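You operate a simulated robot arm through the tools that you are given. There is no shell and no other tool.

You run a simulated two-armed robot. Do the job below in one go: nothing can be reset, and whatever is moved stays where it is left.

Task
Set the line gauge to 3 bar.
Fine: shut the outlet valve and open the bleed valve first; afterwards shut the bleed and open the outlet again.

The check looks at the end state, three seconds after you hand in, the way a careful person would. Anything else that was tipped, shoved, dropped, spilled or broken makes it a failure.

Robot
Two 7-joint arms with fingered hands on one trunk that stands fixed in place. Base frame: the origin is at the foot of the trunk, x ahead of it, y to its left, z up. Lengths are in mm, angles in rad, forces in N, time in s.
The left shoulder is at [40, 146, 1305], the right one opposite. With the tool pointing down near the work surface each hand reaches from about 260 to 700 mm from the base axis, measured 20 degrees to its own side. Payload 4 kg a hand.
The TCP of each hand is the grasp point between the finger pads, 26 mm short of the fingertips. In the tool frame z runs along the fingers and y along their closing line. The gripper opens to 148 mm; its body begins 73 mm behind the TCP. The gripper is a hand of 3 fingers: y runs from the thumb to the fingers, the wrist lies at [0, 0, -224] in the tool frame.
Orientation is told as [roll, pitch, yaw] about the base's x, y, z axes, in that order, counted from this pose: with the fingers straight down and closing along the base's y, the tool's x points along the base's -x, its y along +y and its z along -z.

Tools
- The arms move only by the tool apply_moves. It takes "left_deltas", "right_deltas" or both (then of equal length, played together; a hand with none holds still); each is a list of rows, each a list of 6 numbers: the turn, a rotation vector about the base's x, y, z in rad, then the shift along the base's x, y, z in cm. In form: [[ax, ay, az, dx, dy, dz], ...]. A call has 1 to 20 rows; each row is the pose to reach, as a shift and turn from the pose commanded when the call began. Rows are played at 5 a second. More than 50 mm and 0.15 rad between two rows, and nothing of the call is played. Where a pose cannot be reached the arm comes as near as it can. A force on the tool above 40 N (or 10 N above the force at the start of the call, whichever is more), or a blocked arm, ends the call early, and 0.2 s more pass. In this call time passes only in rows, and 0.2 s behind the last. The reply holds the time, the measured pose of the TCP, the force on the tool along the base axes, the opening and the grip force, in the units named above and with some noise, with the torque about the TCP (base axes, N m) and any sound that the robot's microphone picked up.
- Cameras (640 x 400 px; columns grow to the right, rows downward): "scene" is now at [99.8, -47.3, 1572.7]; the picture's right is [-0.56, -0.83, 0.00], its down [-0.26, 0.17, -0.95] and it looks along [0.79, -0.53, -0.31] (base axes); focal length 264 px, centre (320, 200). "left" rides on the left gripper at [-68, -39, -90] in its tool frame; the picture's right is [0.50, -0.87, 0.00], its down [0.66, 0.38, -0.65] and it looks along [0.57, 0.33, 0.76] (tool axes); focal length 222 px, centre (320, 200). "right" rides on the right gripper at [67, -39, -90] in its tool frame; the picture's right is [0.50, 0.87, 0.00], its down [-0.66, 0.38, -0.65] and it looks along [-0.57, 0.33, 0.76] (tool axes); focal length 222 px, centre (320, 200). There is no depth. A picture from a camera that has moved, and an enlarged one, comes with that camera's place and axes in the base frame and with its lens. The place of the scene camera against the robot may be out by one fixed shift of up to 18 mm in any direction.
- snapshot(camera): a new picture of that camera. No time passes.
- move_column(by): moves the trunk up (or, below 0, down) by that many mm; the arms and the scene camera ride with it, the base frame stays. It gives what a move gives, with no picture.
- curl_fingers(finger1, finger2, thumb_bend, hand): sets how far each is bent, from 0 (flat) to 100 (curled in); at 30 the hand is open as for a grip, at 70 the pads meet at the TCP. One left out holds its place. A second passes; each finger stops where it meets its share of the squeeze, and holds until it gets a number again. It is the only way to open and close the hand. It gives what a move gives, with no picture; readings hold the bend of each and the force on the fingers (four entries, about 0 where the hand has none), thumb and palm.
- aim_head(pan, tilt): turns the head with the scene camera to pan (to the left, within 1.501 rad either way) and tilt (down, from -0.506 to 1.204), counted from straight ahead of the robot. It gives what a move gives.
- enlarge(camera, box): a new picture of the part [left, top, right, bottom] of that camera's present view, enlarged. No time passes.
- job_done(): hands the job in; it is judged then, once.

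Nothing tells you positions but the pictures and the camera data. Unless the task says otherwise, let go and move clear before handing in.

The tools are called after "Call:" by a JSON object that holds its "op" and its "data". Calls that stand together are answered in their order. apply_moves: Moves the arms, as the interface text tells. Its arguments: {"type":"object","properties":{"left_deltas":{"type":"array","items":{"type":"array","items":{"type":"number"}}},"right_deltas":{"type":"array","items":{"type":"array","items":{"type":"number"}}}},"required":[]} The other tools are called the same way: move_column (by) moves the trunk up or down; curl_fingers (finger1, finger2, thumb_bend, hand) moves the fingers one by one; aim_head (pan, tilt) turns the head that bears the scene camera; snapshot (camera) takes a picture; enlarge (camera, box) takes an enlarged picture of a part of a camera's view; job_done () hands the job in.

At the start:

```text
time_s: 0.0
left_position: [311.8, -28.2, 1475.1]
left_tcp_rot: [-0.001, 0.0, 0.001]
left_wrist_force: [0.1, -0.1, -0.6]
left_wrist_torque: [-0.01, 0.03, 0.0]
left_opening: 147.8
left_gripper_force: 0.0
left_shape: jaw
left_bend: [30.0, 30.0, 30.0]
left_finger forces: [0.0, 0.1, 0.0, 0.0, 0.1, 0.1]
right_position: [220.9, -311.4, 1459.3]
right_tcp_rot: [0.003, 0.0, -0.002]
right_wrist_force: [-0.2, 0.0, 0.7]
right_wrist_torque: [0.02, 0.01, -0.04]
right_opening: 148.1
right_gripper_force: 0.2
right_shape: jaw
right_bend: [30.0, 30.0, 30.0]
right_finger forces: [0.0, 0.0, 0.0, 0.0, 0.1, 0.1]
trunk travel left (down, up): [-475.0, 31.0]
head pan, tilt (commanded): [-0.592, 0.319]
```

scene: 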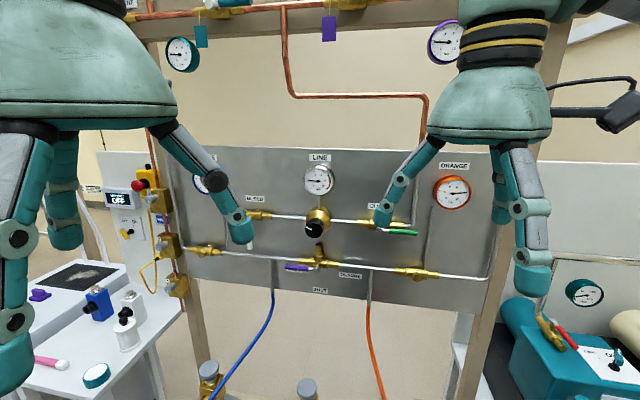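
right: 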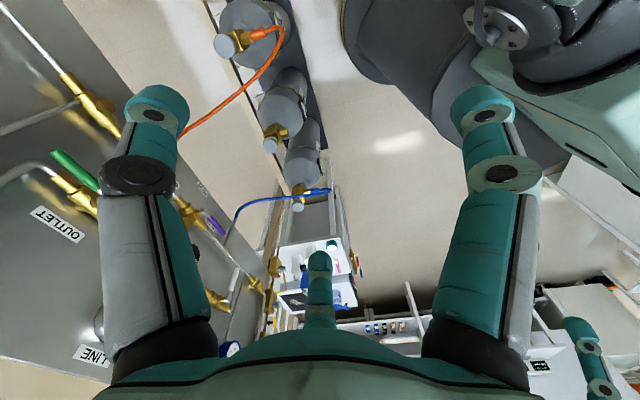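
left: 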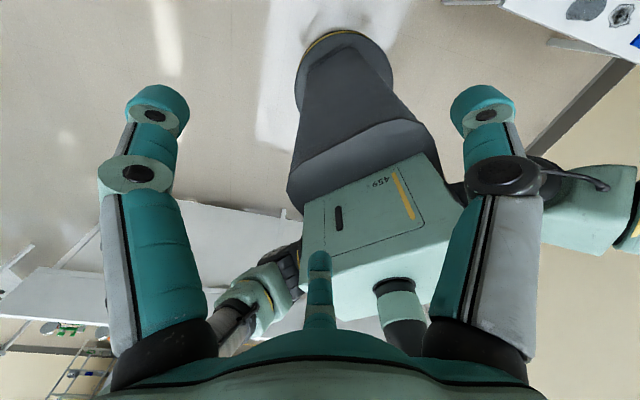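

I see a gas panel with a LINE gauge, a regulator knob beneath it, an outlet valve with a green lever and a bleed valve with a purple lever. I'll look closer before moving anything.

Call:
{"op": "enlarge", "data": {"camera": "scene", "box": [230, 140, 430, 300]}}

Call:
{"op": "enlarge", "data": {"camera": "scene", "box": [280, 145, 360, 245]}}

Call:
{"op": "enlarge", "data": {"camera": "scene", "box": [350, 150, 500, 300]}}

Call:
{"op": "enlarge", "data": {"camera": "right", "box": [0, 60, 300, 360]}}

```text
2.50 times, centred on (330, 220) of scene
camera zoom: at [99.8, -47.3, 1572.7], right [-0.56, -0.83, 0.0], down [-0.26, 0.17, -0.95], along [0.79, -0.53, -0.31], focal length 660 px, centre (295, 150)
```

zoom: 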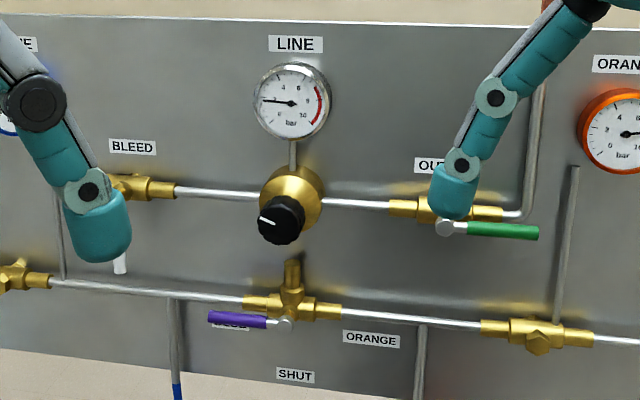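

```text
4.00 times, centred on (320, 195) of scene
camera zoom: at [99.8, -47.3, 1572.7], right [-0.56, -0.83, 0.0], down [-0.26, 0.17, -0.95], along [0.79, -0.53, -0.31], focal length 1056 px, centre (320, 220)
```

zoom: 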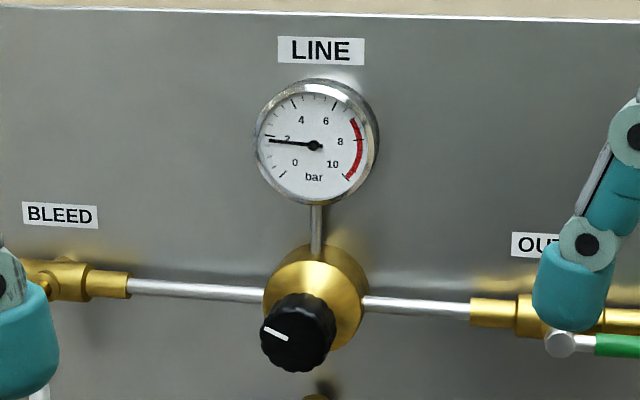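

```text
2.67 times, centred on (425, 225) of scene
camera zoom: at [99.8, -47.3, 1572.7], right [-0.56, -0.83, 0.0], down [-0.26, 0.17, -0.95], along [0.79, -0.53, -0.31], focal length 704 px, centre (40, 133)
```

zoom: 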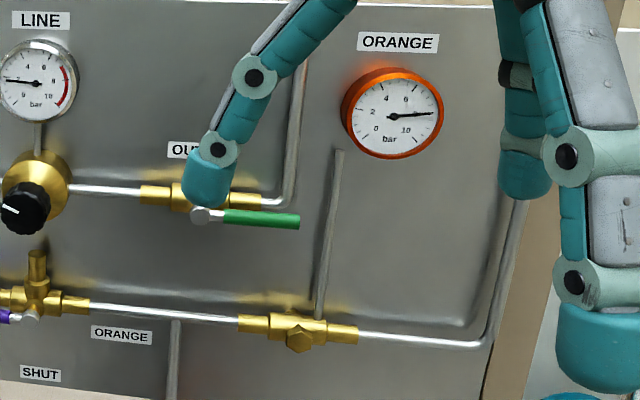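

```text
1.33 times, centred on (150, 210) of right
camera zoom: at [151.6, -350.1, 1549.0], right [-0.5, 0.87, 0.0], down [0.66, 0.38, 0.66], along [0.57, 0.33, -0.76], focal length 296 px, centre (547, 187)
```

zoom: 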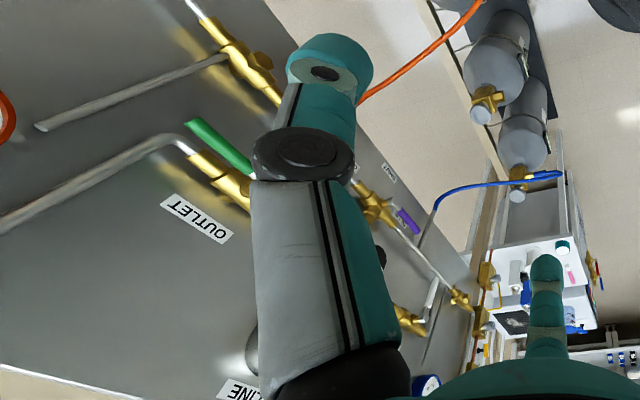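

The line gauge reads just under 2. The purple lever on the three-way valve points at BLUE, and the bleed valve is hidden behind a finger. I'll move both hands aside toward the robot to clear the view.

Call:
{"op": "apply_moves", "data": {"right_deltas": [[0, 0, 0, -3, -4, 0], [0, 0, 0, -5, -8, 0], [0, 0, 0, -6, -12, 0], [0, 0, 0, -7, -16, 0]], "left_deltas": [[0, 0, 0, -2, 4, 0], [0, 0, 0, -3, 8, 0], [0, 0, 0, -3, 12, 0], [0, 0, 0, -3, 16, 0]]}}

Call:
{"op": "snapshot", "data": {"camera": "scene"}}

Call:
{"op": "snapshot", "data": {"camera": "right"}}

```text
time_s: 1.0
left_position: [278.0, 131.0, 1475.4]
left_tcp_rot: [-0.001, -0.001, 0.0]
left_wrist_force: [-0.6, 0.5, 0.3]
left_wrist_torque: [0.02, -0.03, 0.01]
left_opening: 147.9
left_gripper_force: 0.0
left_shape: jaw
left_bend: [30.0, 30.0, 30.0]
left_finger forces: [0.0, 0.0, 0.0, 0.0, 0.0, 0.0]
right_position: [149.7, -471.6, 1458.3]
right_tcp_rot: [0.0, -0.001, -0.001]
right_wrist_force: [-0.6, -0.2, 0.3]
right_wrist_torque: [0.03, -0.04, 0.01]
right_opening: 148.1
right_gripper_force: 0.1
right_shape: jaw
right_bend: [30.0, 30.0, 30.0]
right_finger forces: [0.1, 0.0, 0.0, 0.0, 0.0, 0.0]
trunk travel left (down, up): [-475.0, 31.0]
head pan, tilt (commanded): [-0.592, 0.319]
```

```text
taken
camera scene: at [99.5, -45.5, 1572.8], right [-0.56, -0.83, 0.0], down [-0.26, 0.17, -0.95], along [0.79, -0.53, -0.31], focal length 264 px, centre (320, 200)
```

scene: 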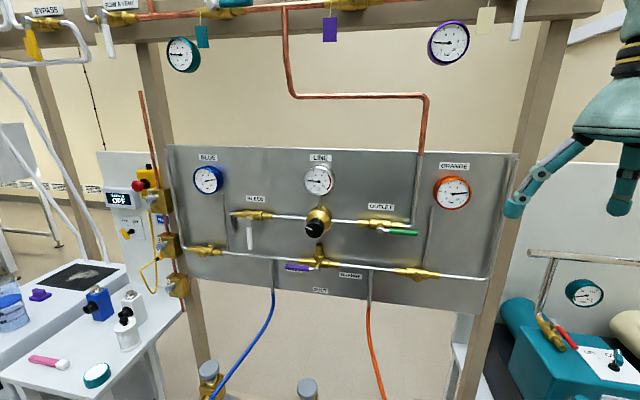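

```text
taken
camera right: at [80.7, -509.4, 1547.9], right [-0.5, 0.87, 0.0], down [0.65, 0.38, 0.66], along [0.57, 0.33, -0.76], focal length 222 px, centre (320, 200)
```

right: 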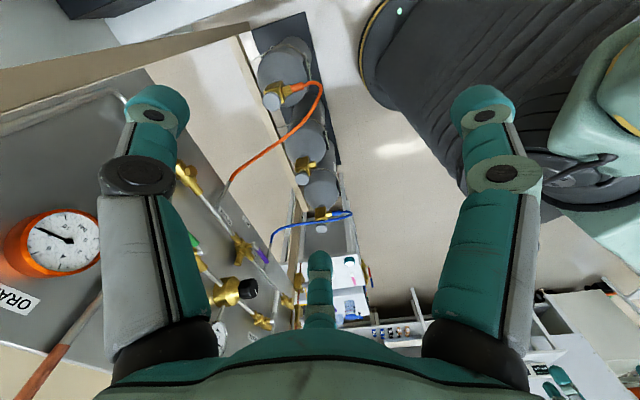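

Call:
{"op": "enlarge", "data": {"camera": "scene", "box": [160, 140, 320, 240]}}

Call:
{"op": "enlarge", "data": {"camera": "scene", "box": [320, 140, 480, 240]}}

Call:
{"op": "enlarge", "data": {"camera": "scene", "box": [160, 220, 320, 320]}}

Call:
{"op": "enlarge", "data": {"camera": "scene", "box": [300, 220, 460, 320]}}

Call:
{"op": "enlarge", "data": {"camera": "scene", "box": [280, 145, 360, 195]}}

Call:
{"op": "enlarge", "data": {"camera": "scene", "box": [180, 145, 260, 195]}}

Call:
{"op": "enlarge", "data": {"camera": "scene", "box": [0, 0, 200, 125]}}

Call:
{"op": "enlarge", "data": {"camera": "scene", "box": [0, 150, 200, 400]}}

```text
4.00 times, centred on (240, 190) of scene
camera zoom: at [99.5, -45.5, 1572.8], right [-0.56, -0.83, 0.0], down [-0.26, 0.17, -0.95], along [0.79, -0.53, -0.31], focal length 1056 px, centre (640, 240)
```

zoom: 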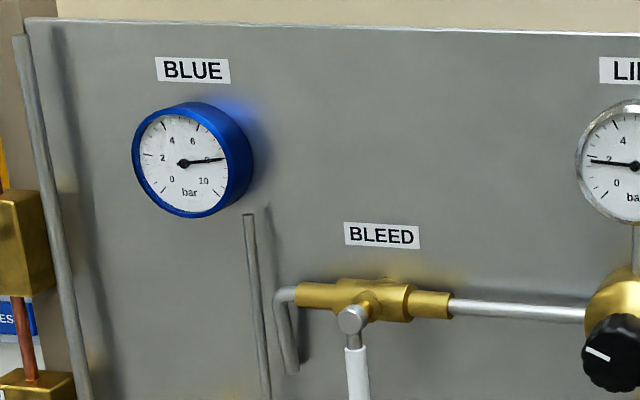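

```text
4.00 times, centred on (400, 190) of scene
camera zoom: at [99.5, -45.5, 1572.8], right [-0.56, -0.83, 0.0], down [-0.26, 0.17, -0.95], along [0.79, -0.53, -0.31], focal length 1056 px, centre (0, 240)
```

zoom: 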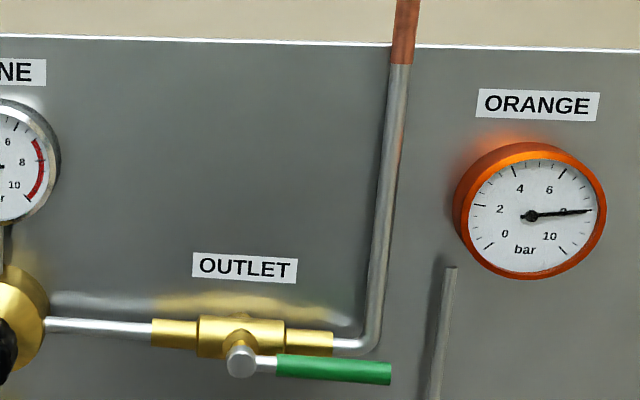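

```text
4.00 times, centred on (240, 270) of scene
camera zoom: at [99.5, -45.5, 1572.8], right [-0.56, -0.83, 0.0], down [-0.26, 0.17, -0.95], along [0.79, -0.53, -0.31], focal length 1056 px, centre (640, -80)
```

zoom: 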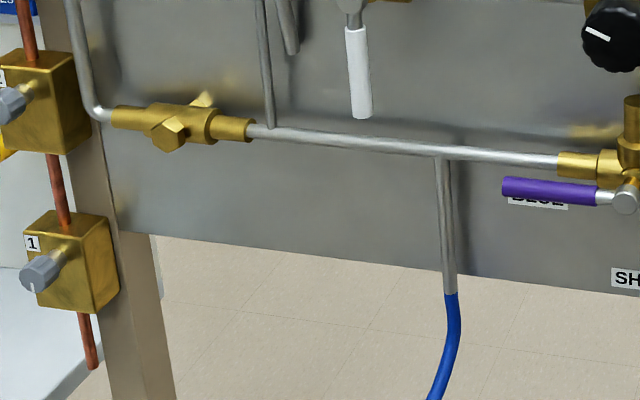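

```text
4.00 times, centred on (380, 270) of scene
camera zoom: at [99.5, -45.5, 1572.8], right [-0.56, -0.83, 0.0], down [-0.26, 0.17, -0.95], along [0.79, -0.53, -0.31], focal length 1056 px, centre (80, -80)
```

zoom: 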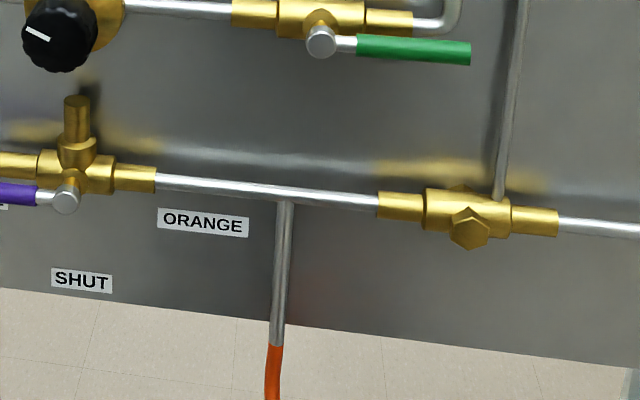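

```text
8.00 times, centred on (320, 170) of scene
camera zoom: at [99.5, -45.5, 1572.8], right [-0.56, -0.83, 0.0], down [-0.26, 0.17, -0.95], along [0.79, -0.53, -0.31], focal length 2112 px, centre (320, 440)
```

zoom: 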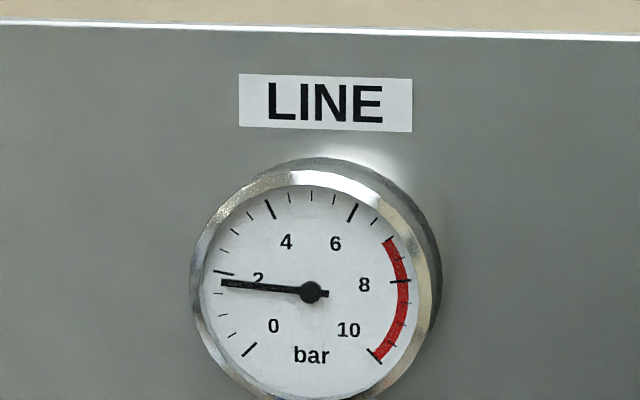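

```text
8.00 times, centred on (220, 170) of scene
camera zoom: at [99.5, -45.5, 1572.8], right [-0.56, -0.83, 0.0], down [-0.26, 0.17, -0.95], along [0.79, -0.53, -0.31], focal length 2112 px, centre (1120, 440)
```

zoom: 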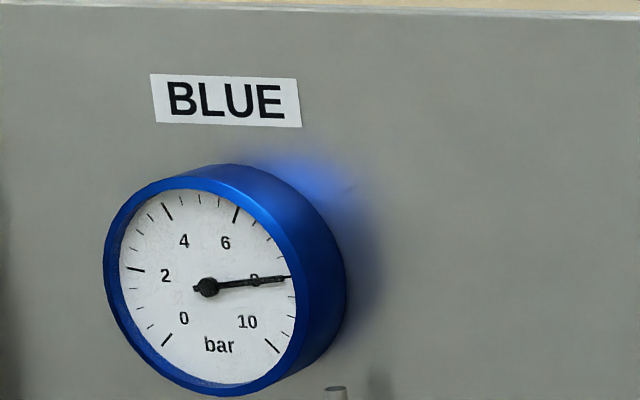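

```text
3.20 times, centred on (100, 62) of scene
camera zoom: at [99.5, -45.5, 1572.8], right [-0.56, -0.83, 0.0], down [-0.26, 0.17, -0.95], along [0.79, -0.53, -0.31], focal length 845 px, centre (1024, 640)
```

zoom: 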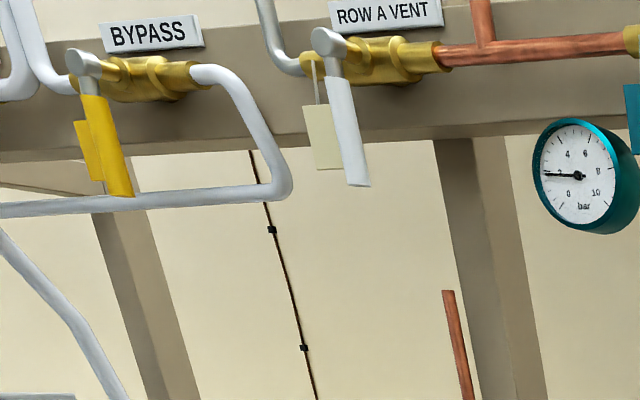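

```text
1.60 times, centred on (100, 275) of scene
camera zoom: at [99.5, -45.5, 1572.8], right [-0.56, -0.83, 0.0], down [-0.26, 0.17, -0.95], along [0.79, -0.53, -0.31], focal length 422 px, centre (672, 80)
```

zoom: 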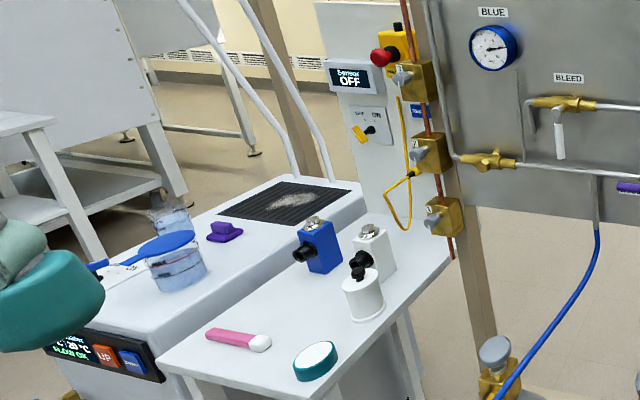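

The outlet (green lever) is horizontal, which should mean open. The bleed (white lever) points down, which should mean shut, and both supplies read about 8 bar. I place the wall about 840 mm out along base direction [0.736, -0.677]. Next I'll point the right hand at the panel, still well short of it, to measure the valves.

Call:
{"op": "apply_moves", "data": {"right_deltas": [[0, 0, -0.124, 3.3, 0.9, -1], [0, 0, -0.248, 6.7, 1.7, -2], [0, 0, -0.372, 10, 2.6, -3], [0, 0, -0.496, 13.3, 3.5, -4], [0, 0, -0.62, 16.7, 4.3, -5], [0, 0, -0.744, 20, 5.2, -6]]}}

```text
time_s: 2.4
left_position: [279.9, 130.3, 1474.6]
left_tcp_rot: [-0.001, 0.001, -0.002]
left_wrist_force: [0.5, 0.0, 0.0]
left_wrist_torque: [0.02, 0.0, 0.01]
left_opening: 148.2
left_gripper_force: 0.1
left_shape: jaw
left_bend: [30.0, 30.0, 30.0]
left_finger forces: [0.0, 0.0, 0.1, 0.0, 0.1, 0.1]
right_position: [353.0, -419.9, 1398.2]
right_tcp_rot: [0.002, 0.001, -0.746]
right_wrist_force: [0.2, 0.5, -0.6]
right_wrist_torque: [0.03, 0.0, 0.0]
right_opening: 147.8
right_gripper_force: 0.0
right_shape: jaw
right_bend: [30.0, 30.0, 30.0]
right_finger forces: [0.0, 0.0, 0.1, 0.0, 0.0, 0.1]
trunk travel left (down, up): [-475.0, 31.0]
head pan, tilt (commanded): [-0.592, 0.319]
```

The yaw is done. Now I'll pitch the right hand up to face the panel while it moves slightly forward.

Call:
{"op": "apply_moves", "data": {"right_deltas": [[-0.0967, -0.1051, 0, 0.7, -0.5, -0.5], [-0.1934, -0.2102, 0, 1.4, -1.1, -0.9], [-0.29, -0.3153, 0, 2.2, -1.6, -1.4], [-0.3867, -0.4204, 0, 2.9, -2.1, -1.8], [-0.4834, -0.5255, 0, 3.6, -2.6, -2.3], [-0.5801, -0.6306, 0, 4.4, -3.2, -2.7], [-0.6767, -0.7357, 0, 5.1, -3.7, -3.2], [-0.7734, -0.8408, 0, 5.8, -4.2, -3.6], [-0.8701, -0.9459, 0, 6.5, -4.7, -4.1], [-0.9668, -1.051, 0, 7.3, -5.3, -4.5], [-1.0634, -1.1561, 0, 8, -5.8, -5]]}}

Call:
{"op": "snapshot", "data": {"camera": "scene"}}

Call:
{"op": "snapshot", "data": {"camera": "right"}}

```text
time_s: 4.8
left_position: [276.6, 129.9, 1475.4]
left_tcp_rot: [0.0, -0.001, 0.002]
left_wrist_force: [-0.3, 0.5, 0.3]
left_wrist_torque: [0.0, -0.05, 0.01]
left_opening: 147.7
left_gripper_force: 0.1
left_shape: jaw
left_bend: [30.0, 30.0, 30.0]
left_finger forces: [0.1, 0.1, 0.0, 0.1, 0.0, 0.1]
right_position: [384.6, -455.4, 1474.1]
right_tcp_rot: [-0.102, -1.52, -0.636]
right_wrist_force: [-0.3, -0.4, -0.4]
right_wrist_torque: [0.0, 0.01, 0.01]
right_opening: 147.8
right_gripper_force: 0.1
right_shape: jaw
right_bend: [30.0, 30.0, 30.0]
right_finger forces: [0.0, 0.0, 0.0, 0.0, 0.0, 0.0]
right hand out of reach, approached as far as the arm can: row 9, 10, 11
trunk travel left (down, up): [-475.0, 31.0]
head pan, tilt (commanded): [-0.592, 0.319]
```

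```text
taken
camera scene: at [97.7, -46.0, 1572.9], right [-0.56, -0.83, 0.0], down [-0.26, 0.17, -0.95], along [0.79, -0.53, -0.31], focal length 264 px, centre (320, 200)
```

scene: 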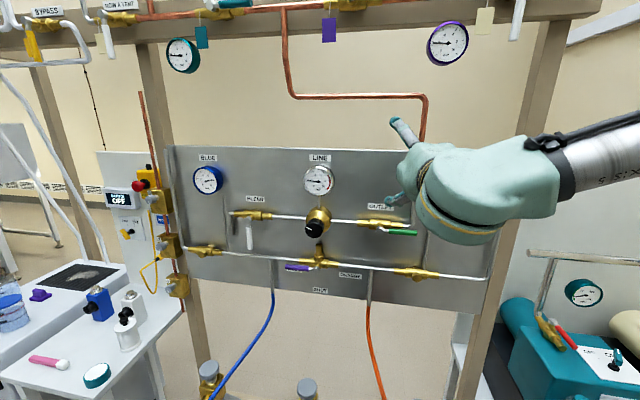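

```text
taken
camera right: at [287.9, -418.5, 1411.2], right [0.56, 0.66, -0.5], down [-0.2, 0.7, 0.69], along [0.8, -0.29, 0.53], focal length 222 px, centre (320, 200)
```

right: 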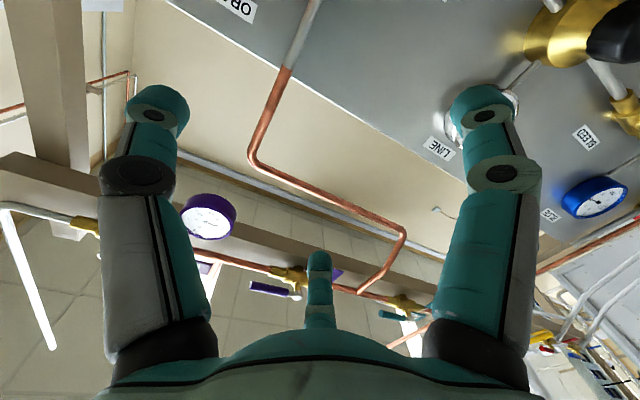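

The hand faces the panel but stopped short of the commanded spot. I'll nudge it forward to see where the arm settles.

Call:
{"op": "apply_moves", "data": {"right_deltas": [[0, 0, 0, 1.1, -1.0, 0], [0, 0, 0, 2.2, -2.0, 0]]}}

```text
time_s: 5.4
left_position: [278.8, 128.6, 1475.5]
left_tcp_rot: [0.0, 0.001, -0.001]
left_wrist_force: [0.5, -0.4, 0.6]
left_wrist_torque: [-0.01, 0.0, -0.04]
left_opening: 147.9
left_gripper_force: 0.1
left_shape: jaw
left_bend: [30.0, 30.0, 30.0]
left_finger forces: [0.0, 0.1, 0.1, 0.0, 0.0, 0.0]
right_position: [407.6, -473.8, 1477.1]
right_tcp_rot: [-0.11, -1.512, -0.63]
right_wrist_force: [0.8, 0.0, 0.8]
right_wrist_torque: [-0.03, -0.04, 0.01]
right_opening: 147.8
right_gripper_force: 0.1
right_shape: jaw
right_bend: [30.0, 30.0, 30.0]
right_finger forces: [0.0, 0.0, 0.0, 0.0, 0.0, 0.0]
right hand out of reach, approached as far as the arm can: row 2
trunk travel left (down, up): [-475.0, 31.0]
head pan, tilt (commanded): [-0.592, 0.319]
```

Call:
{"op": "apply_moves", "data": {"right_deltas": [[0, 0, 0, 1, -0.9, -2], [0, 0, 0, 2, -1.8, -4], [0, 0, 0, 3, -2.7, -6], [0, 0, 0, 4, -3.6, -8]]}}

Call:
{"op": "snapshot", "data": {"camera": "scene"}}

```text
time_s: 6.4
left_position: [279.7, 128.1, 1474.0]
left_tcp_rot: [0.002, 0.001, -0.002]
left_wrist_force: [0.4, -0.1, -0.1]
left_wrist_torque: [0.03, -0.01, -0.04]
left_opening: 147.8
left_gripper_force: 0.1
left_shape: jaw
left_bend: [30.0, 30.0, 30.0]
left_finger forces: [0.0, 0.1, 0.1, 0.0, 0.0, 0.0]
right_position: [436.8, -505.0, 1470.9]
right_tcp_rot: [-0.111, -1.482, -0.628]
right_wrist_force: [0.6, -0.7, 0.3]
right_wrist_torque: [0.0, -0.01, 0.04]
right_opening: 147.9
right_gripper_force: 0.0
right_shape: jaw
right_bend: [30.0, 30.0, 30.0]
right_finger forces: [0.0, 0.0, 0.1, 0.0, 0.0, 0.0]
right hand out of reach, approached as far as the arm can: row 1, 2, 3, 4
trunk travel left (down, up): [-475.0, 31.0]
head pan, tilt (commanded): [-0.592, 0.319]
```

```text
taken
camera scene: at [100.2, -47.9, 1572.6], right [-0.56, -0.83, 0.0], down [-0.26, 0.18, -0.95], along [0.79, -0.53, -0.31], focal length 264 px, centre (320, 200)
```

scene: 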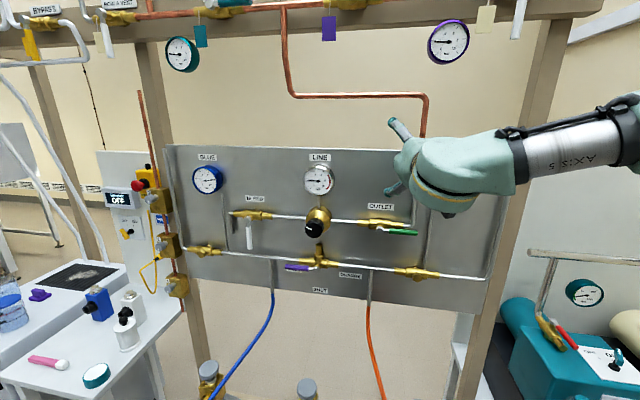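

In this posture the arm won't lower its hand any further, but lowering the trunk takes the whole posture down to valve height. I'll look around first to make sure nothing is in the way.

Call:
{"op": "aim_head", "data": {"pan": -1.3, "tilt": 0.6}}

Call:
{"op": "snapshot", "data": {"camera": "scene"}}

Call:
{"op": "aim_head", "data": {"pan": 0.2, "tilt": 0.7}}

Call:
{"op": "snapshot", "data": {"camera": "scene"}}

Call:
{"op": "aim_head", "data": {"pan": -0.592, "tilt": 0.9}}

Call:
{"op": "snapshot", "data": {"camera": "scene"}}

Call:
{"op": "snapshot", "data": {"camera": "left"}}

```text
time_s: 7.5
left_position: [279.1, 130.3, 1474.3]
left_tcp_rot: [0.001, 0.001, 0.001]
left_wrist_force: [-0.2, 0.0, 0.4]
left_wrist_torque: [-0.01, 0.01, 0.0]
left_opening: 147.7
left_gripper_force: 0.1
left_shape: jaw
left_bend: [30.0, 30.0, 30.0]
left_finger forces: [0.1, 0.0, 0.1, 0.0, 0.0, 0.0]
right_position: [435.8, -505.1, 1472.0]
right_tcp_rot: [-0.114, -1.483, -0.624]
right_wrist_force: [-0.4, -0.3, 0.4]
right_wrist_torque: [0.02, -0.01, 0.01]
right_opening: 147.8
right_gripper_force: 0.1
right_shape: jaw
right_bend: [30.0, 30.0, 30.0]
right_finger forces: [0.0, 0.1, 0.1, 0.0, 0.0, 0.1]
trunk travel left (down, up): [-475.0, 31.0]
head pan, tilt (commanded): [-1.3, 0.6]
```

```text
taken
camera scene: at [45.9, -80.2, 1547.0], right [-0.96, -0.27, 0.0], down [-0.15, 0.54, -0.83], along [0.22, -0.8, -0.56], focal length 264 px, centre (320, 200)
```

scene: 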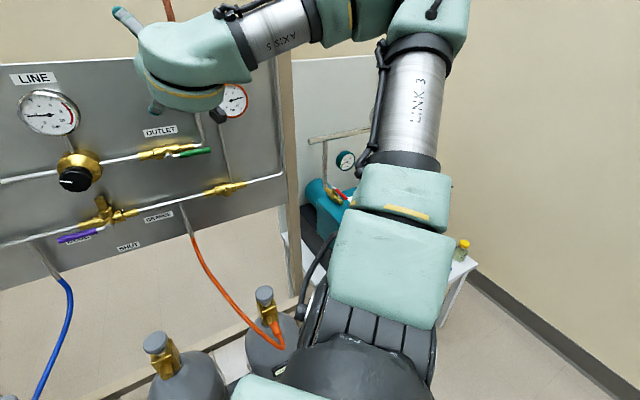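

```text
time_s: 9.1
left_position: [278.0, 129.8, 1474.9]
left_tcp_rot: [-0.001, 0.0, 0.001]
left_wrist_force: [-0.4, -0.5, -0.1]
left_wrist_torque: [-0.01, 0.01, -0.01]
left_opening: 148.0
left_gripper_force: 0.1
left_shape: jaw
left_bend: [30.0, 30.0, 30.0]
left_finger forces: [0.0, 0.0, 0.0, 0.0, 0.0, 0.0]
right_position: [435.4, -504.6, 1470.9]
right_tcp_rot: [-0.117, -1.483, -0.622]
right_wrist_force: [0.6, 0.9, 0.2]
right_wrist_torque: [-0.01, 0.02, 0.05]
right_opening: 147.8
right_gripper_force: 0.1
right_shape: jaw
right_bend: [30.0, 30.0, 30.0]
right_finger forces: [0.0, 0.1, 0.0, 0.0, 0.0, 0.1]
trunk travel left (down, up): [-475.0, 31.0]
head pan, tilt (commanded): [0.201, 0.7]
```

```text
taken
camera scene: at [105.6, 21.6, 1538.3], right [0.2, -0.98, 0.0], down [-0.63, -0.13, -0.76], along [0.75, 0.15, -0.64], focal length 264 px, centre (320, 200)
```

scene: 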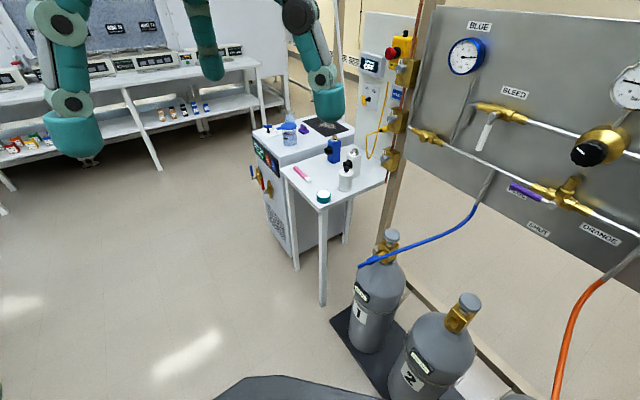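

```text
time_s: 10.2
left_position: [279.4, 127.9, 1474.4]
left_tcp_rot: [-0.001, -0.001, 0.0]
left_wrist_force: [-0.2, -0.7, -0.4]
left_wrist_torque: [0.02, 0.0, -0.01]
left_opening: 147.7
left_gripper_force: 0.1
left_shape: jaw
left_bend: [30.0, 30.0, 30.0]
left_finger forces: [0.0, 0.1, 0.0, 0.0, 0.0, 0.0]
right_position: [437.6, -505.4, 1471.1]
right_tcp_rot: [-0.115, -1.484, -0.625]
right_wrist_force: [-0.5, -0.3, 0.3]
right_wrist_torque: [0.01, 0.0, -0.01]
right_opening: 147.7
right_gripper_force: 0.1
right_shape: jaw
right_bend: [30.0, 30.0, 30.0]
right_finger forces: [0.0, 0.0, 0.0, 0.1, 0.1, 0.0]
trunk travel left (down, up): [-475.0, 31.0]
head pan, tilt (commanded): [-0.592, 0.901]
```

```text
taken
camera scene: at [85.1, -37.3, 1522.1], right [-0.56, -0.83, 0.0], down [-0.65, 0.44, -0.62], along [0.52, -0.35, -0.78], focal length 264 px, centre (320, 200)
```

scene: 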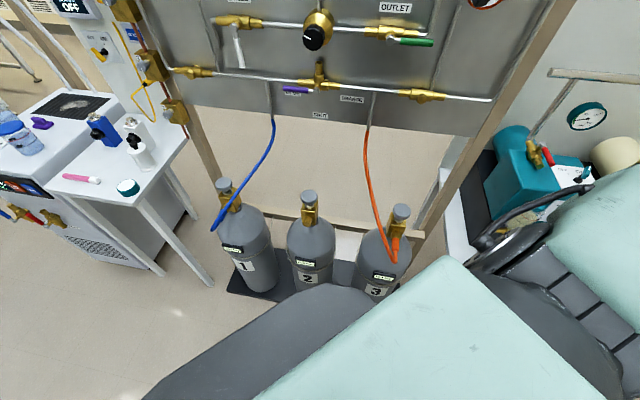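

```text
taken
camera left: at [346.8, 90.7, 1563.6], right [-0.5, -0.87, 0.0], down [-0.66, 0.38, 0.65], along [-0.57, 0.33, -0.76], focal length 222 px, centre (320, 200)
```

left: 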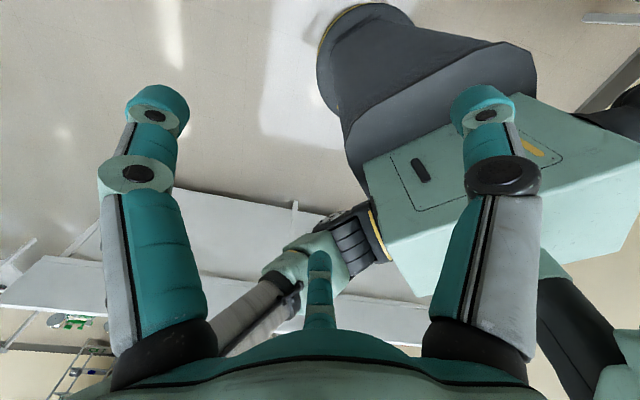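

The space under both arms is clear; the bottles and tables sit well below. I'll bring the head back to the panel and lower the trunk 190 mm.

Call:
{"op": "move_column", "data": {"by": -190}}

Call:
{"op": "aim_head", "data": {"pan": -0.68, "tilt": 0.2}}

Call:
{"op": "snapshot", "data": {"camera": "scene"}}

Call:
{"op": "snapshot", "data": {"camera": "right"}}

```text
time_s: 12.3
left_position: [278.8, 130.8, 1285.5]
left_tcp_rot: [0.0, 0.001, 0.0]
left_wrist_force: [-0.2, -0.2, 0.9]
left_wrist_torque: [0.0, -0.01, 0.01]
left_opening: 147.9
left_gripper_force: 0.1
left_shape: jaw
left_bend: [30.0, 30.0, 30.0]
left_finger forces: [0.0, 0.0, 0.1, 0.0, 0.0, 0.1]
right_position: [434.6, -504.3, 1279.3]
right_tcp_rot: [-0.114, -1.485, -0.624]
right_wrist_force: [-0.4, 0.5, -0.1]
right_wrist_torque: [-0.01, -0.01, -0.04]
right_opening: 148.1
right_gripper_force: 0.0
right_shape: jaw
right_bend: [30.0, 30.0, 30.0]
right_finger forces: [0.0, 0.0, 0.1, 0.0, 0.0, 0.1]
trunk travel left (down, up): [-285.0, 221.0]
head pan, tilt (commanded): [-0.592, 0.901]
```

```text
time_s: 13.3
left_position: [278.7, 129.6, 1283.2]
left_tcp_rot: [0.0, 0.0, 0.0]
left_wrist_force: [0.1, -0.6, 0.7]
left_wrist_torque: [0.02, 0.02, -0.03]
left_opening: 148.0
left_gripper_force: 0.1
left_shape: jaw
left_bend: [30.0, 30.0, 30.0]
left_finger forces: [0.0, 0.0, 0.0, 0.1, 0.0, 0.1]
right_position: [436.7, -504.8, 1280.9]
right_tcp_rot: [-0.115, -1.481, -0.622]
right_wrist_force: [-0.7, -0.1, -0.6]
right_wrist_torque: [0.03, -0.02, -0.01]
right_opening: 148.3
right_gripper_force: 0.1
right_shape: jaw
right_bend: [30.0, 30.0, 30.0]
right_finger forces: [0.0, 0.0, 0.0, 0.0, 0.0, 0.1]
trunk travel left (down, up): [-285.0, 221.0]
head pan, tilt (commanded): [-0.681, 0.201]
```

```text
taken
camera scene: at [94.8, -53.9, 1393.0], right [-0.63, -0.78, 0.0], down [-0.16, 0.13, -0.98], along [0.76, -0.62, -0.2], focal length 264 px, centre (320, 200)
```

scene: 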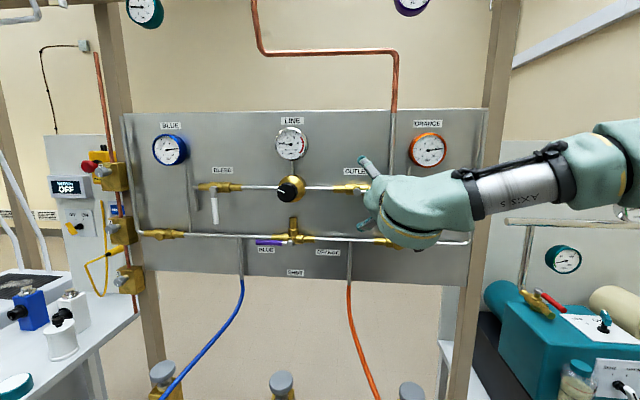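

```text
taken
camera right: at [336.9, -468.4, 1221.3], right [0.55, 0.67, -0.51], down [-0.18, 0.68, 0.71], along [0.82, -0.3, 0.49], focal length 222 px, centre (320, 200)
```

right: 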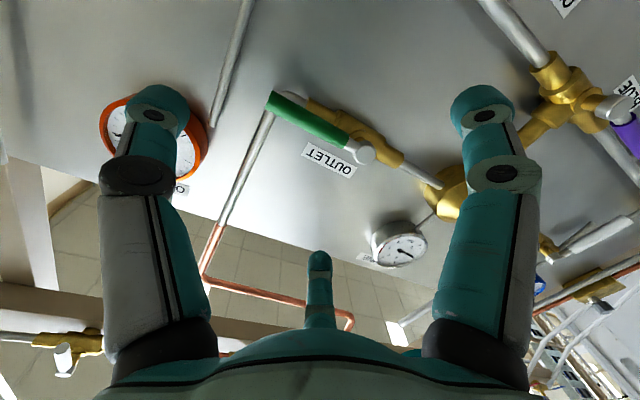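

From the two camera views I place the outlet hub at about u=25, n=765, z=1275 in the panel frame, with its lever about 97 mm long pointing right. I'll lower the trunk another 100 mm so the hand has room to move up and down, and close the fingers into a pusher.

Call:
{"op": "move_column", "data": {"by": -100}}

Call:
{"op": "curl_fingers", "data": {"hand": "right", "finger1": 70, "finger2": 70, "thumb_bend": 70}}

Call:
{"op": "aim_head", "data": {"pan": -0.75, "tilt": 0.05}}

Call:
{"op": "snapshot", "data": {"camera": "scene"}}

Call:
{"op": "snapshot", "data": {"camera": "right"}}

```text
time_s: 14.7
left_position: [279.4, 129.5, 1184.1]
left_tcp_rot: [0.0, 0.0, 0.0]
left_wrist_force: [-0.5, 0.6, 0.0]
left_wrist_torque: [0.01, 0.0, 0.03]
left_opening: 147.8
left_gripper_force: 0.1
left_shape: jaw
left_bend: [30.0, 30.0, 30.0]
left_finger forces: [0.1, 0.0, 0.0, 0.1, 0.1, 0.0]
right_position: [435.1, -505.7, 1180.4]
right_tcp_rot: [-0.115, -1.483, -0.625]
right_wrist_force: [1.7, 1.3, -0.5]
right_wrist_torque: [-0.01, 0.0, 0.01]
right_opening: 148.1
right_gripper_force: 0.1
right_shape: jaw
right_bend: [30.0, 30.0, 30.0]
right_finger forces: [0.1, 0.0, 0.0, 0.1, 0.1, 0.1]
trunk travel left (down, up): [-185.0, 321.0]
head pan, tilt (commanded): [-0.681, 0.201]
```

```text
time_s: 15.7
left_position: [278.7, 129.3, 1185.6]
left_tcp_rot: [0.001, 0.001, -0.001]
left_wrist_force: [0.4, 0.2, -0.3]
left_wrist_torque: [0.01, 0.01, -0.04]
left_opening: 147.9
left_gripper_force: 0.0
left_shape: jaw
left_bend: [30.0, 30.0, 30.0]
left_finger forces: [0.0, 0.0, 0.0, 0.0, 0.1, 0.1]
right_position: [435.4, -504.1, 1181.2]
right_tcp_rot: [-0.117, -1.485, -0.623]
right_wrist_force: [0.3, 0.3, -0.3]
right_wrist_torque: [-0.01, -0.01, 0.01]
right_opening: 0.1
right_gripper_force: 0.1
right_shape: fingers
right_bend: [69.0, 69.0, 70.0]
right_finger forces: [0.0, 0.0, 0.0, 0.0, 0.0, 0.0]
trunk travel left (down, up): [-185.0, 321.0]
head pan, tilt (commanded): [-0.681, 0.201]
```

```text
time_s: 16.4
left_position: [278.0, 127.7, 1184.8]
left_tcp_rot: [-0.001, 0.0, 0.0]
left_wrist_force: [-0.9, -0.7, -0.7]
left_wrist_torque: [0.03, -0.02, -0.01]
left_opening: 148.0
left_gripper_force: 0.1
left_shape: jaw
left_bend: [30.0, 30.0, 30.0]
left_finger forces: [0.1, 0.0, 0.0, 0.0, 0.0, 0.1]
right_position: [435.4, -504.6, 1181.5]
right_tcp_rot: [-0.116, -1.483, -0.623]
right_wrist_force: [-0.1, 0.1, 1.3]
right_wrist_torque: [0.0, -0.01, -0.02]
right_opening: 0.0
right_gripper_force: 0.0
right_shape: fingers
right_bend: [69.0, 69.0, 70.0]
right_finger forces: [0.0, 0.0, 0.1, 0.0, 0.1, 0.1]
trunk travel left (down, up): [-185.0, 321.0]
head pan, tilt (commanded): [-0.75, 0.051]
```

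```text
taken
camera scene: at [89.0, -57.4, 1307.6], right [-0.68, -0.73, 0.0], down [-0.04, 0.03, -1.0], along [0.73, -0.68, -0.05], focal length 264 px, centre (320, 200)
```

scene: 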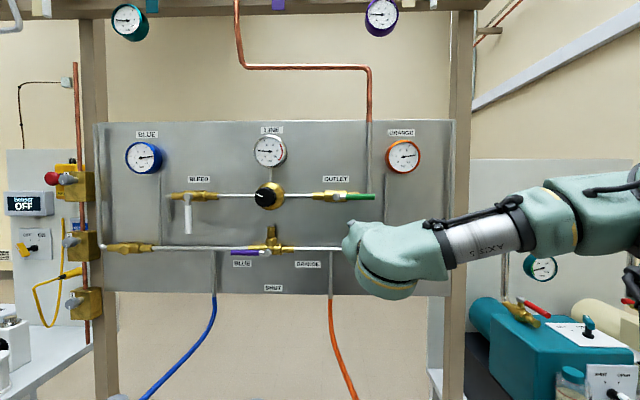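

```text
taken
camera right: at [336.9, -468.4, 1122.0], right [0.55, 0.67, -0.51], down [-0.18, 0.68, 0.71], along [0.82, -0.3, 0.49], focal length 222 px, centre (320, 200)
```

right: 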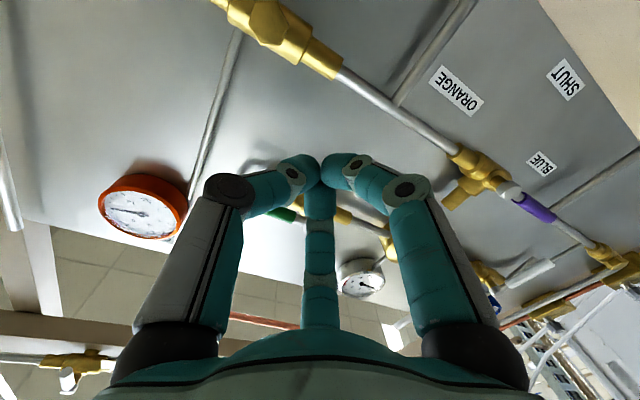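

The scene camera now faces the panel almost squarely. I'll enlarge it to refine the panel angle and the feature positions.

Call:
{"op": "enlarge", "data": {"camera": "scene", "box": [90, 110, 250, 210]}}

Call:
{"op": "enlarge", "data": {"camera": "scene", "box": [300, 110, 460, 210]}}

Call:
{"op": "enlarge", "data": {"camera": "scene", "box": [200, 170, 360, 270]}}

Call:
{"op": "enlarge", "data": {"camera": "scene", "box": [230, 120, 310, 170]}}

```text
4.00 times, centred on (170, 160) of scene
camera zoom: at [89.0, -57.4, 1307.6], right [-0.68, -0.73, 0.0], down [-0.04, 0.03, -1.0], along [0.73, -0.68, -0.05], focal length 1056 px, centre (920, 360)
```

zoom: 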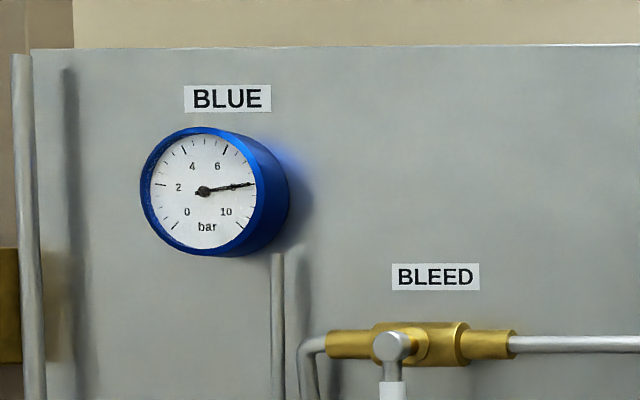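

```text
4.00 times, centred on (380, 160) of scene
camera zoom: at [89.0, -57.4, 1307.6], right [-0.68, -0.73, 0.0], down [-0.04, 0.03, -1.0], along [0.73, -0.68, -0.05], focal length 1056 px, centre (80, 360)
```

zoom: 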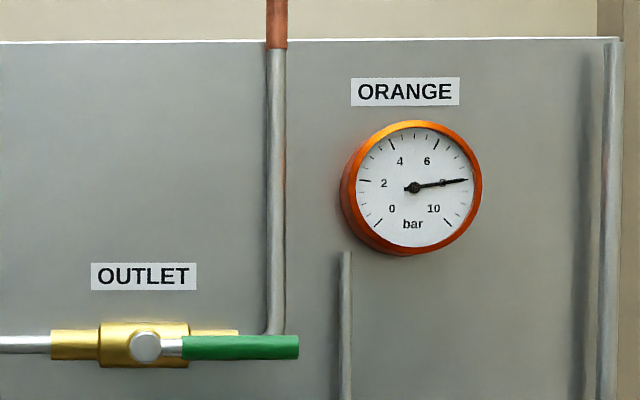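

```text
4.00 times, centred on (280, 220) of scene
camera zoom: at [89.0, -57.4, 1307.6], right [-0.68, -0.73, 0.0], down [-0.04, 0.03, -1.0], along [0.73, -0.68, -0.05], focal length 1056 px, centre (480, 120)
```

zoom: 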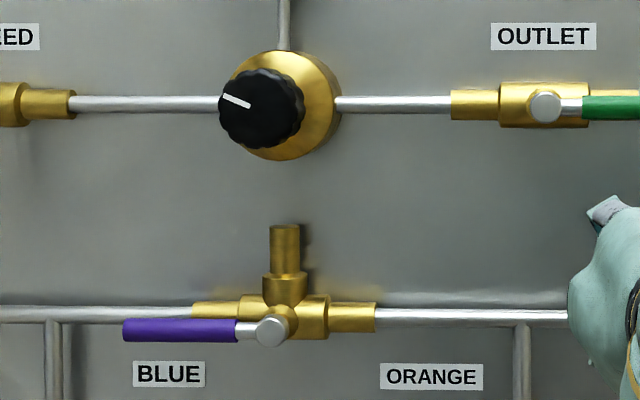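

```text
8.00 times, centred on (270, 145) of scene
camera zoom: at [89.0, -57.4, 1307.6], right [-0.68, -0.73, 0.0], down [-0.04, 0.03, -1.0], along [0.73, -0.68, -0.05], focal length 2112 px, centre (720, 640)
```

zoom: 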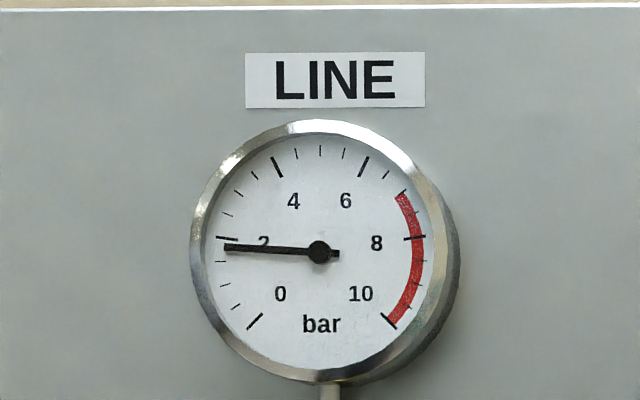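

The panel normal is close to -0.78 rad and the line gauge reads about 1.8 bar. I'll raise the hand to just above the outlet lever, still well back from it, and straighten it square to the panel.

Call:
{"op": "apply_moves", "data": {"right_deltas": [[-0.0153, -0.0155, -0.01, -0.7, -0.7, 3.3], [-0.0306, -0.0309, -0.02, -1.4, -1.4, 6.6], [-0.046, -0.0463, -0.03, -2.1, -2.1, 10], [-0.0612, -0.0618, -0.041, -2.8, -2.8, 13.3]]}}

Call:
{"op": "snapshot", "data": {"camera": "scene"}}

Call:
{"op": "snapshot", "data": {"camera": "right"}}

```text
time_s: 17.4
left_position: [278.5, 129.7, 1184.8]
left_tcp_rot: [0.0, 0.001, -0.001]
left_wrist_force: [-1.0, -0.1, 0.1]
left_wrist_torque: [0.02, -0.01, 0.01]
left_opening: 147.7
left_gripper_force: 0.2
left_shape: jaw
left_bend: [30.0, 30.0, 30.0]
left_finger forces: [0.1, 0.0, 0.0, 0.0, 0.0, 0.0]
right_position: [408.5, -530.0, 1314.6]
right_tcp_rot: [-1.487, -1.56, 0.709]
right_wrist_force: [-0.6, -1.1, 0.0]
right_wrist_torque: [0.01, -0.01, -0.02]
right_opening: 0.4
right_gripper_force: 0.0
right_shape: fingers
right_bend: [69.0, 69.0, 70.0]
right_finger forces: [0.1, 0.0, 0.0, 0.1, 0.1, 0.0]
trunk travel left (down, up): [-185.0, 321.0]
head pan, tilt (commanded): [-0.75, 0.051]
```

```text
taken
camera scene: at [88.7, -57.2, 1307.7], right [-0.68, -0.73, 0.0], down [-0.04, 0.03, -1.0], along [0.73, -0.68, -0.05], focal length 264 px, centre (320, 200)
```

scene: 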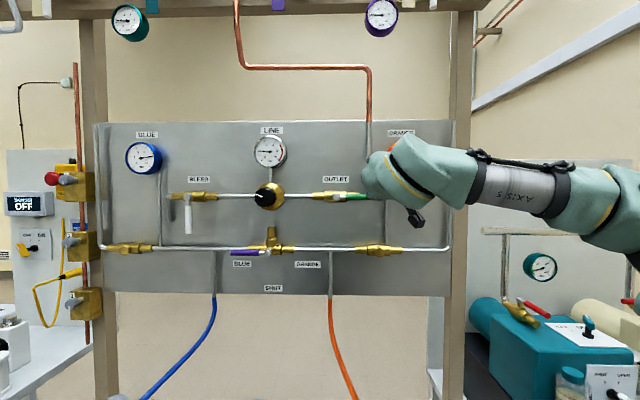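

```text
taken
camera right: at [314.8, -494.7, 1247.2], right [0.6, 0.61, -0.51], down [-0.19, 0.73, 0.65], along [0.77, -0.3, 0.56], focal length 222 px, centre (320, 200)
```

right: 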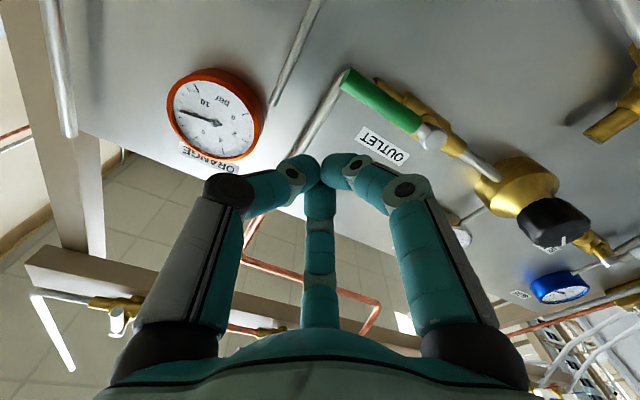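

The hand is square to the panel and the closed fingers make a small three-point pusher. My estimates are the outlet hub at (u 2, n 755, z 1271), the lever tip at u 97 and the wall at n 814. I'll creep forward above the lever and look again.

Call:
{"op": "apply_moves", "data": {"right_deltas": [[0, 0, 0, 1.5, -1.0, 0], [0, 0, 0, 3.0, -2.0, 0], [0, 0, 0, 4.4, -3.0, 0]]}}

Call:
{"op": "snapshot", "data": {"camera": "right"}}

Call:
{"op": "enlarge", "data": {"camera": "scene", "box": [300, 120, 460, 270]}}

```text
time_s: 18.2
left_position: [279.0, 129.3, 1185.3]
left_tcp_rot: [-0.001, -0.001, -0.001]
left_wrist_force: [0.4, 0.0, -0.4]
left_wrist_torque: [0.0, 0.02, 0.0]
left_opening: 147.9
left_gripper_force: 0.1
left_shape: jaw
left_bend: [30.0, 30.0, 30.0]
left_finger forces: [0.0, 0.0, 0.0, 0.1, 0.0, 0.0]
right_position: [454.0, -563.5, 1313.2]
right_tcp_rot: [-1.513, -1.56, 0.734]
right_wrist_force: [-0.2, 0.8, 0.1]
right_wrist_torque: [-0.01, -0.01, 0.02]
right_opening: 0.2
right_gripper_force: 0.0
right_shape: fingers
right_bend: [69.0, 69.0, 70.0]
right_finger forces: [0.0, 0.1, 0.1, 0.1, 0.0, 0.0]
trunk travel left (down, up): [-185.0, 321.0]
head pan, tilt (commanded): [-0.75, 0.051]
```

```text
taken
camera right: at [360.3, -526.5, 1246.8], right [0.6, 0.61, -0.51], down [-0.19, 0.73, 0.65], along [0.77, -0.3, 0.56], focal length 222 px, centre (320, 200)
```

right: 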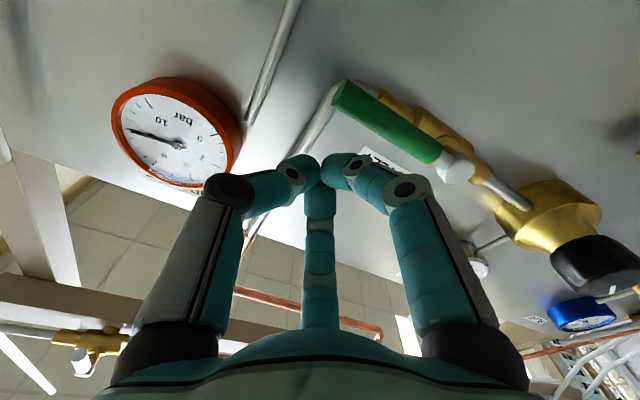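

```text
2.67 times, centred on (380, 195) of scene
camera zoom: at [89.5, -57.8, 1307.6], right [-0.68, -0.73, 0.0], down [-0.04, 0.03, -1.0], along [0.73, -0.68, -0.05], focal length 704 px, centre (160, 213)
```

zoom: 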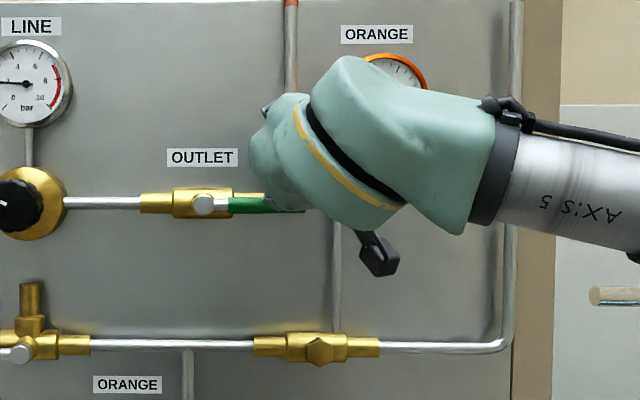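

My hub estimate holds from this closer view, with the tips now at about n 745. I'll go forward 20 mm so the tips straddle the lever depth, staying above it.

Call:
{"op": "apply_moves", "data": {"right_deltas": [[0, 0, 0, 0.9, -0.5, 0], [0, 0, 0, 1.84, -0.98, 0]]}}

Call:
{"op": "snapshot", "data": {"camera": "right"}}

```text
time_s: 18.8
left_position: [279.3, 129.2, 1184.2]
left_tcp_rot: [0.001, 0.001, -0.002]
left_wrist_force: [0.6, 0.6, 0.9]
left_wrist_torque: [0.01, 0.02, -0.01]
left_opening: 147.8
left_gripper_force: 0.0
left_shape: jaw
left_bend: [30.0, 30.0, 30.0]
left_finger forces: [0.0, 0.0, 0.0, 0.0, 0.1, 0.0]
right_position: [471.5, -572.9, 1313.2]
right_tcp_rot: [-1.524, -1.559, 0.744]
right_wrist_force: [0.6, 0.2, 0.5]
right_wrist_torque: [-0.04, 0.01, -0.01]
right_opening: 0.3
right_gripper_force: 0.0
right_shape: fingers
right_bend: [69.0, 69.0, 70.0]
right_finger forces: [0.0, 0.1, 0.0, 0.0, 0.0, 0.1]
trunk travel left (down, up): [-185.0, 321.0]
head pan, tilt (commanded): [-0.75, 0.051]
```

```text
taken
camera right: at [377.8, -536.6, 1247.2], right [0.6, 0.61, -0.51], down [-0.19, 0.73, 0.65], along [0.77, -0.3, 0.56], focal length 222 px, centre (320, 200)
```

right: 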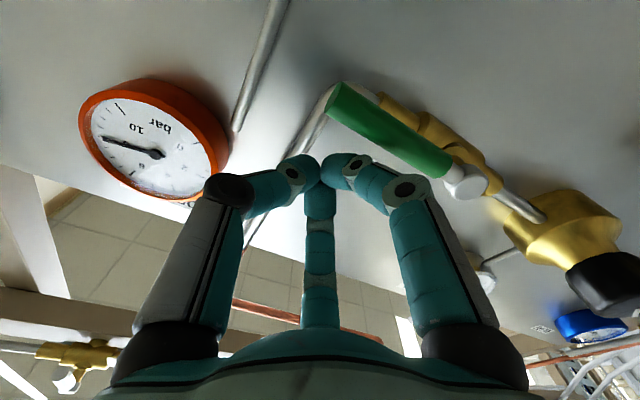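

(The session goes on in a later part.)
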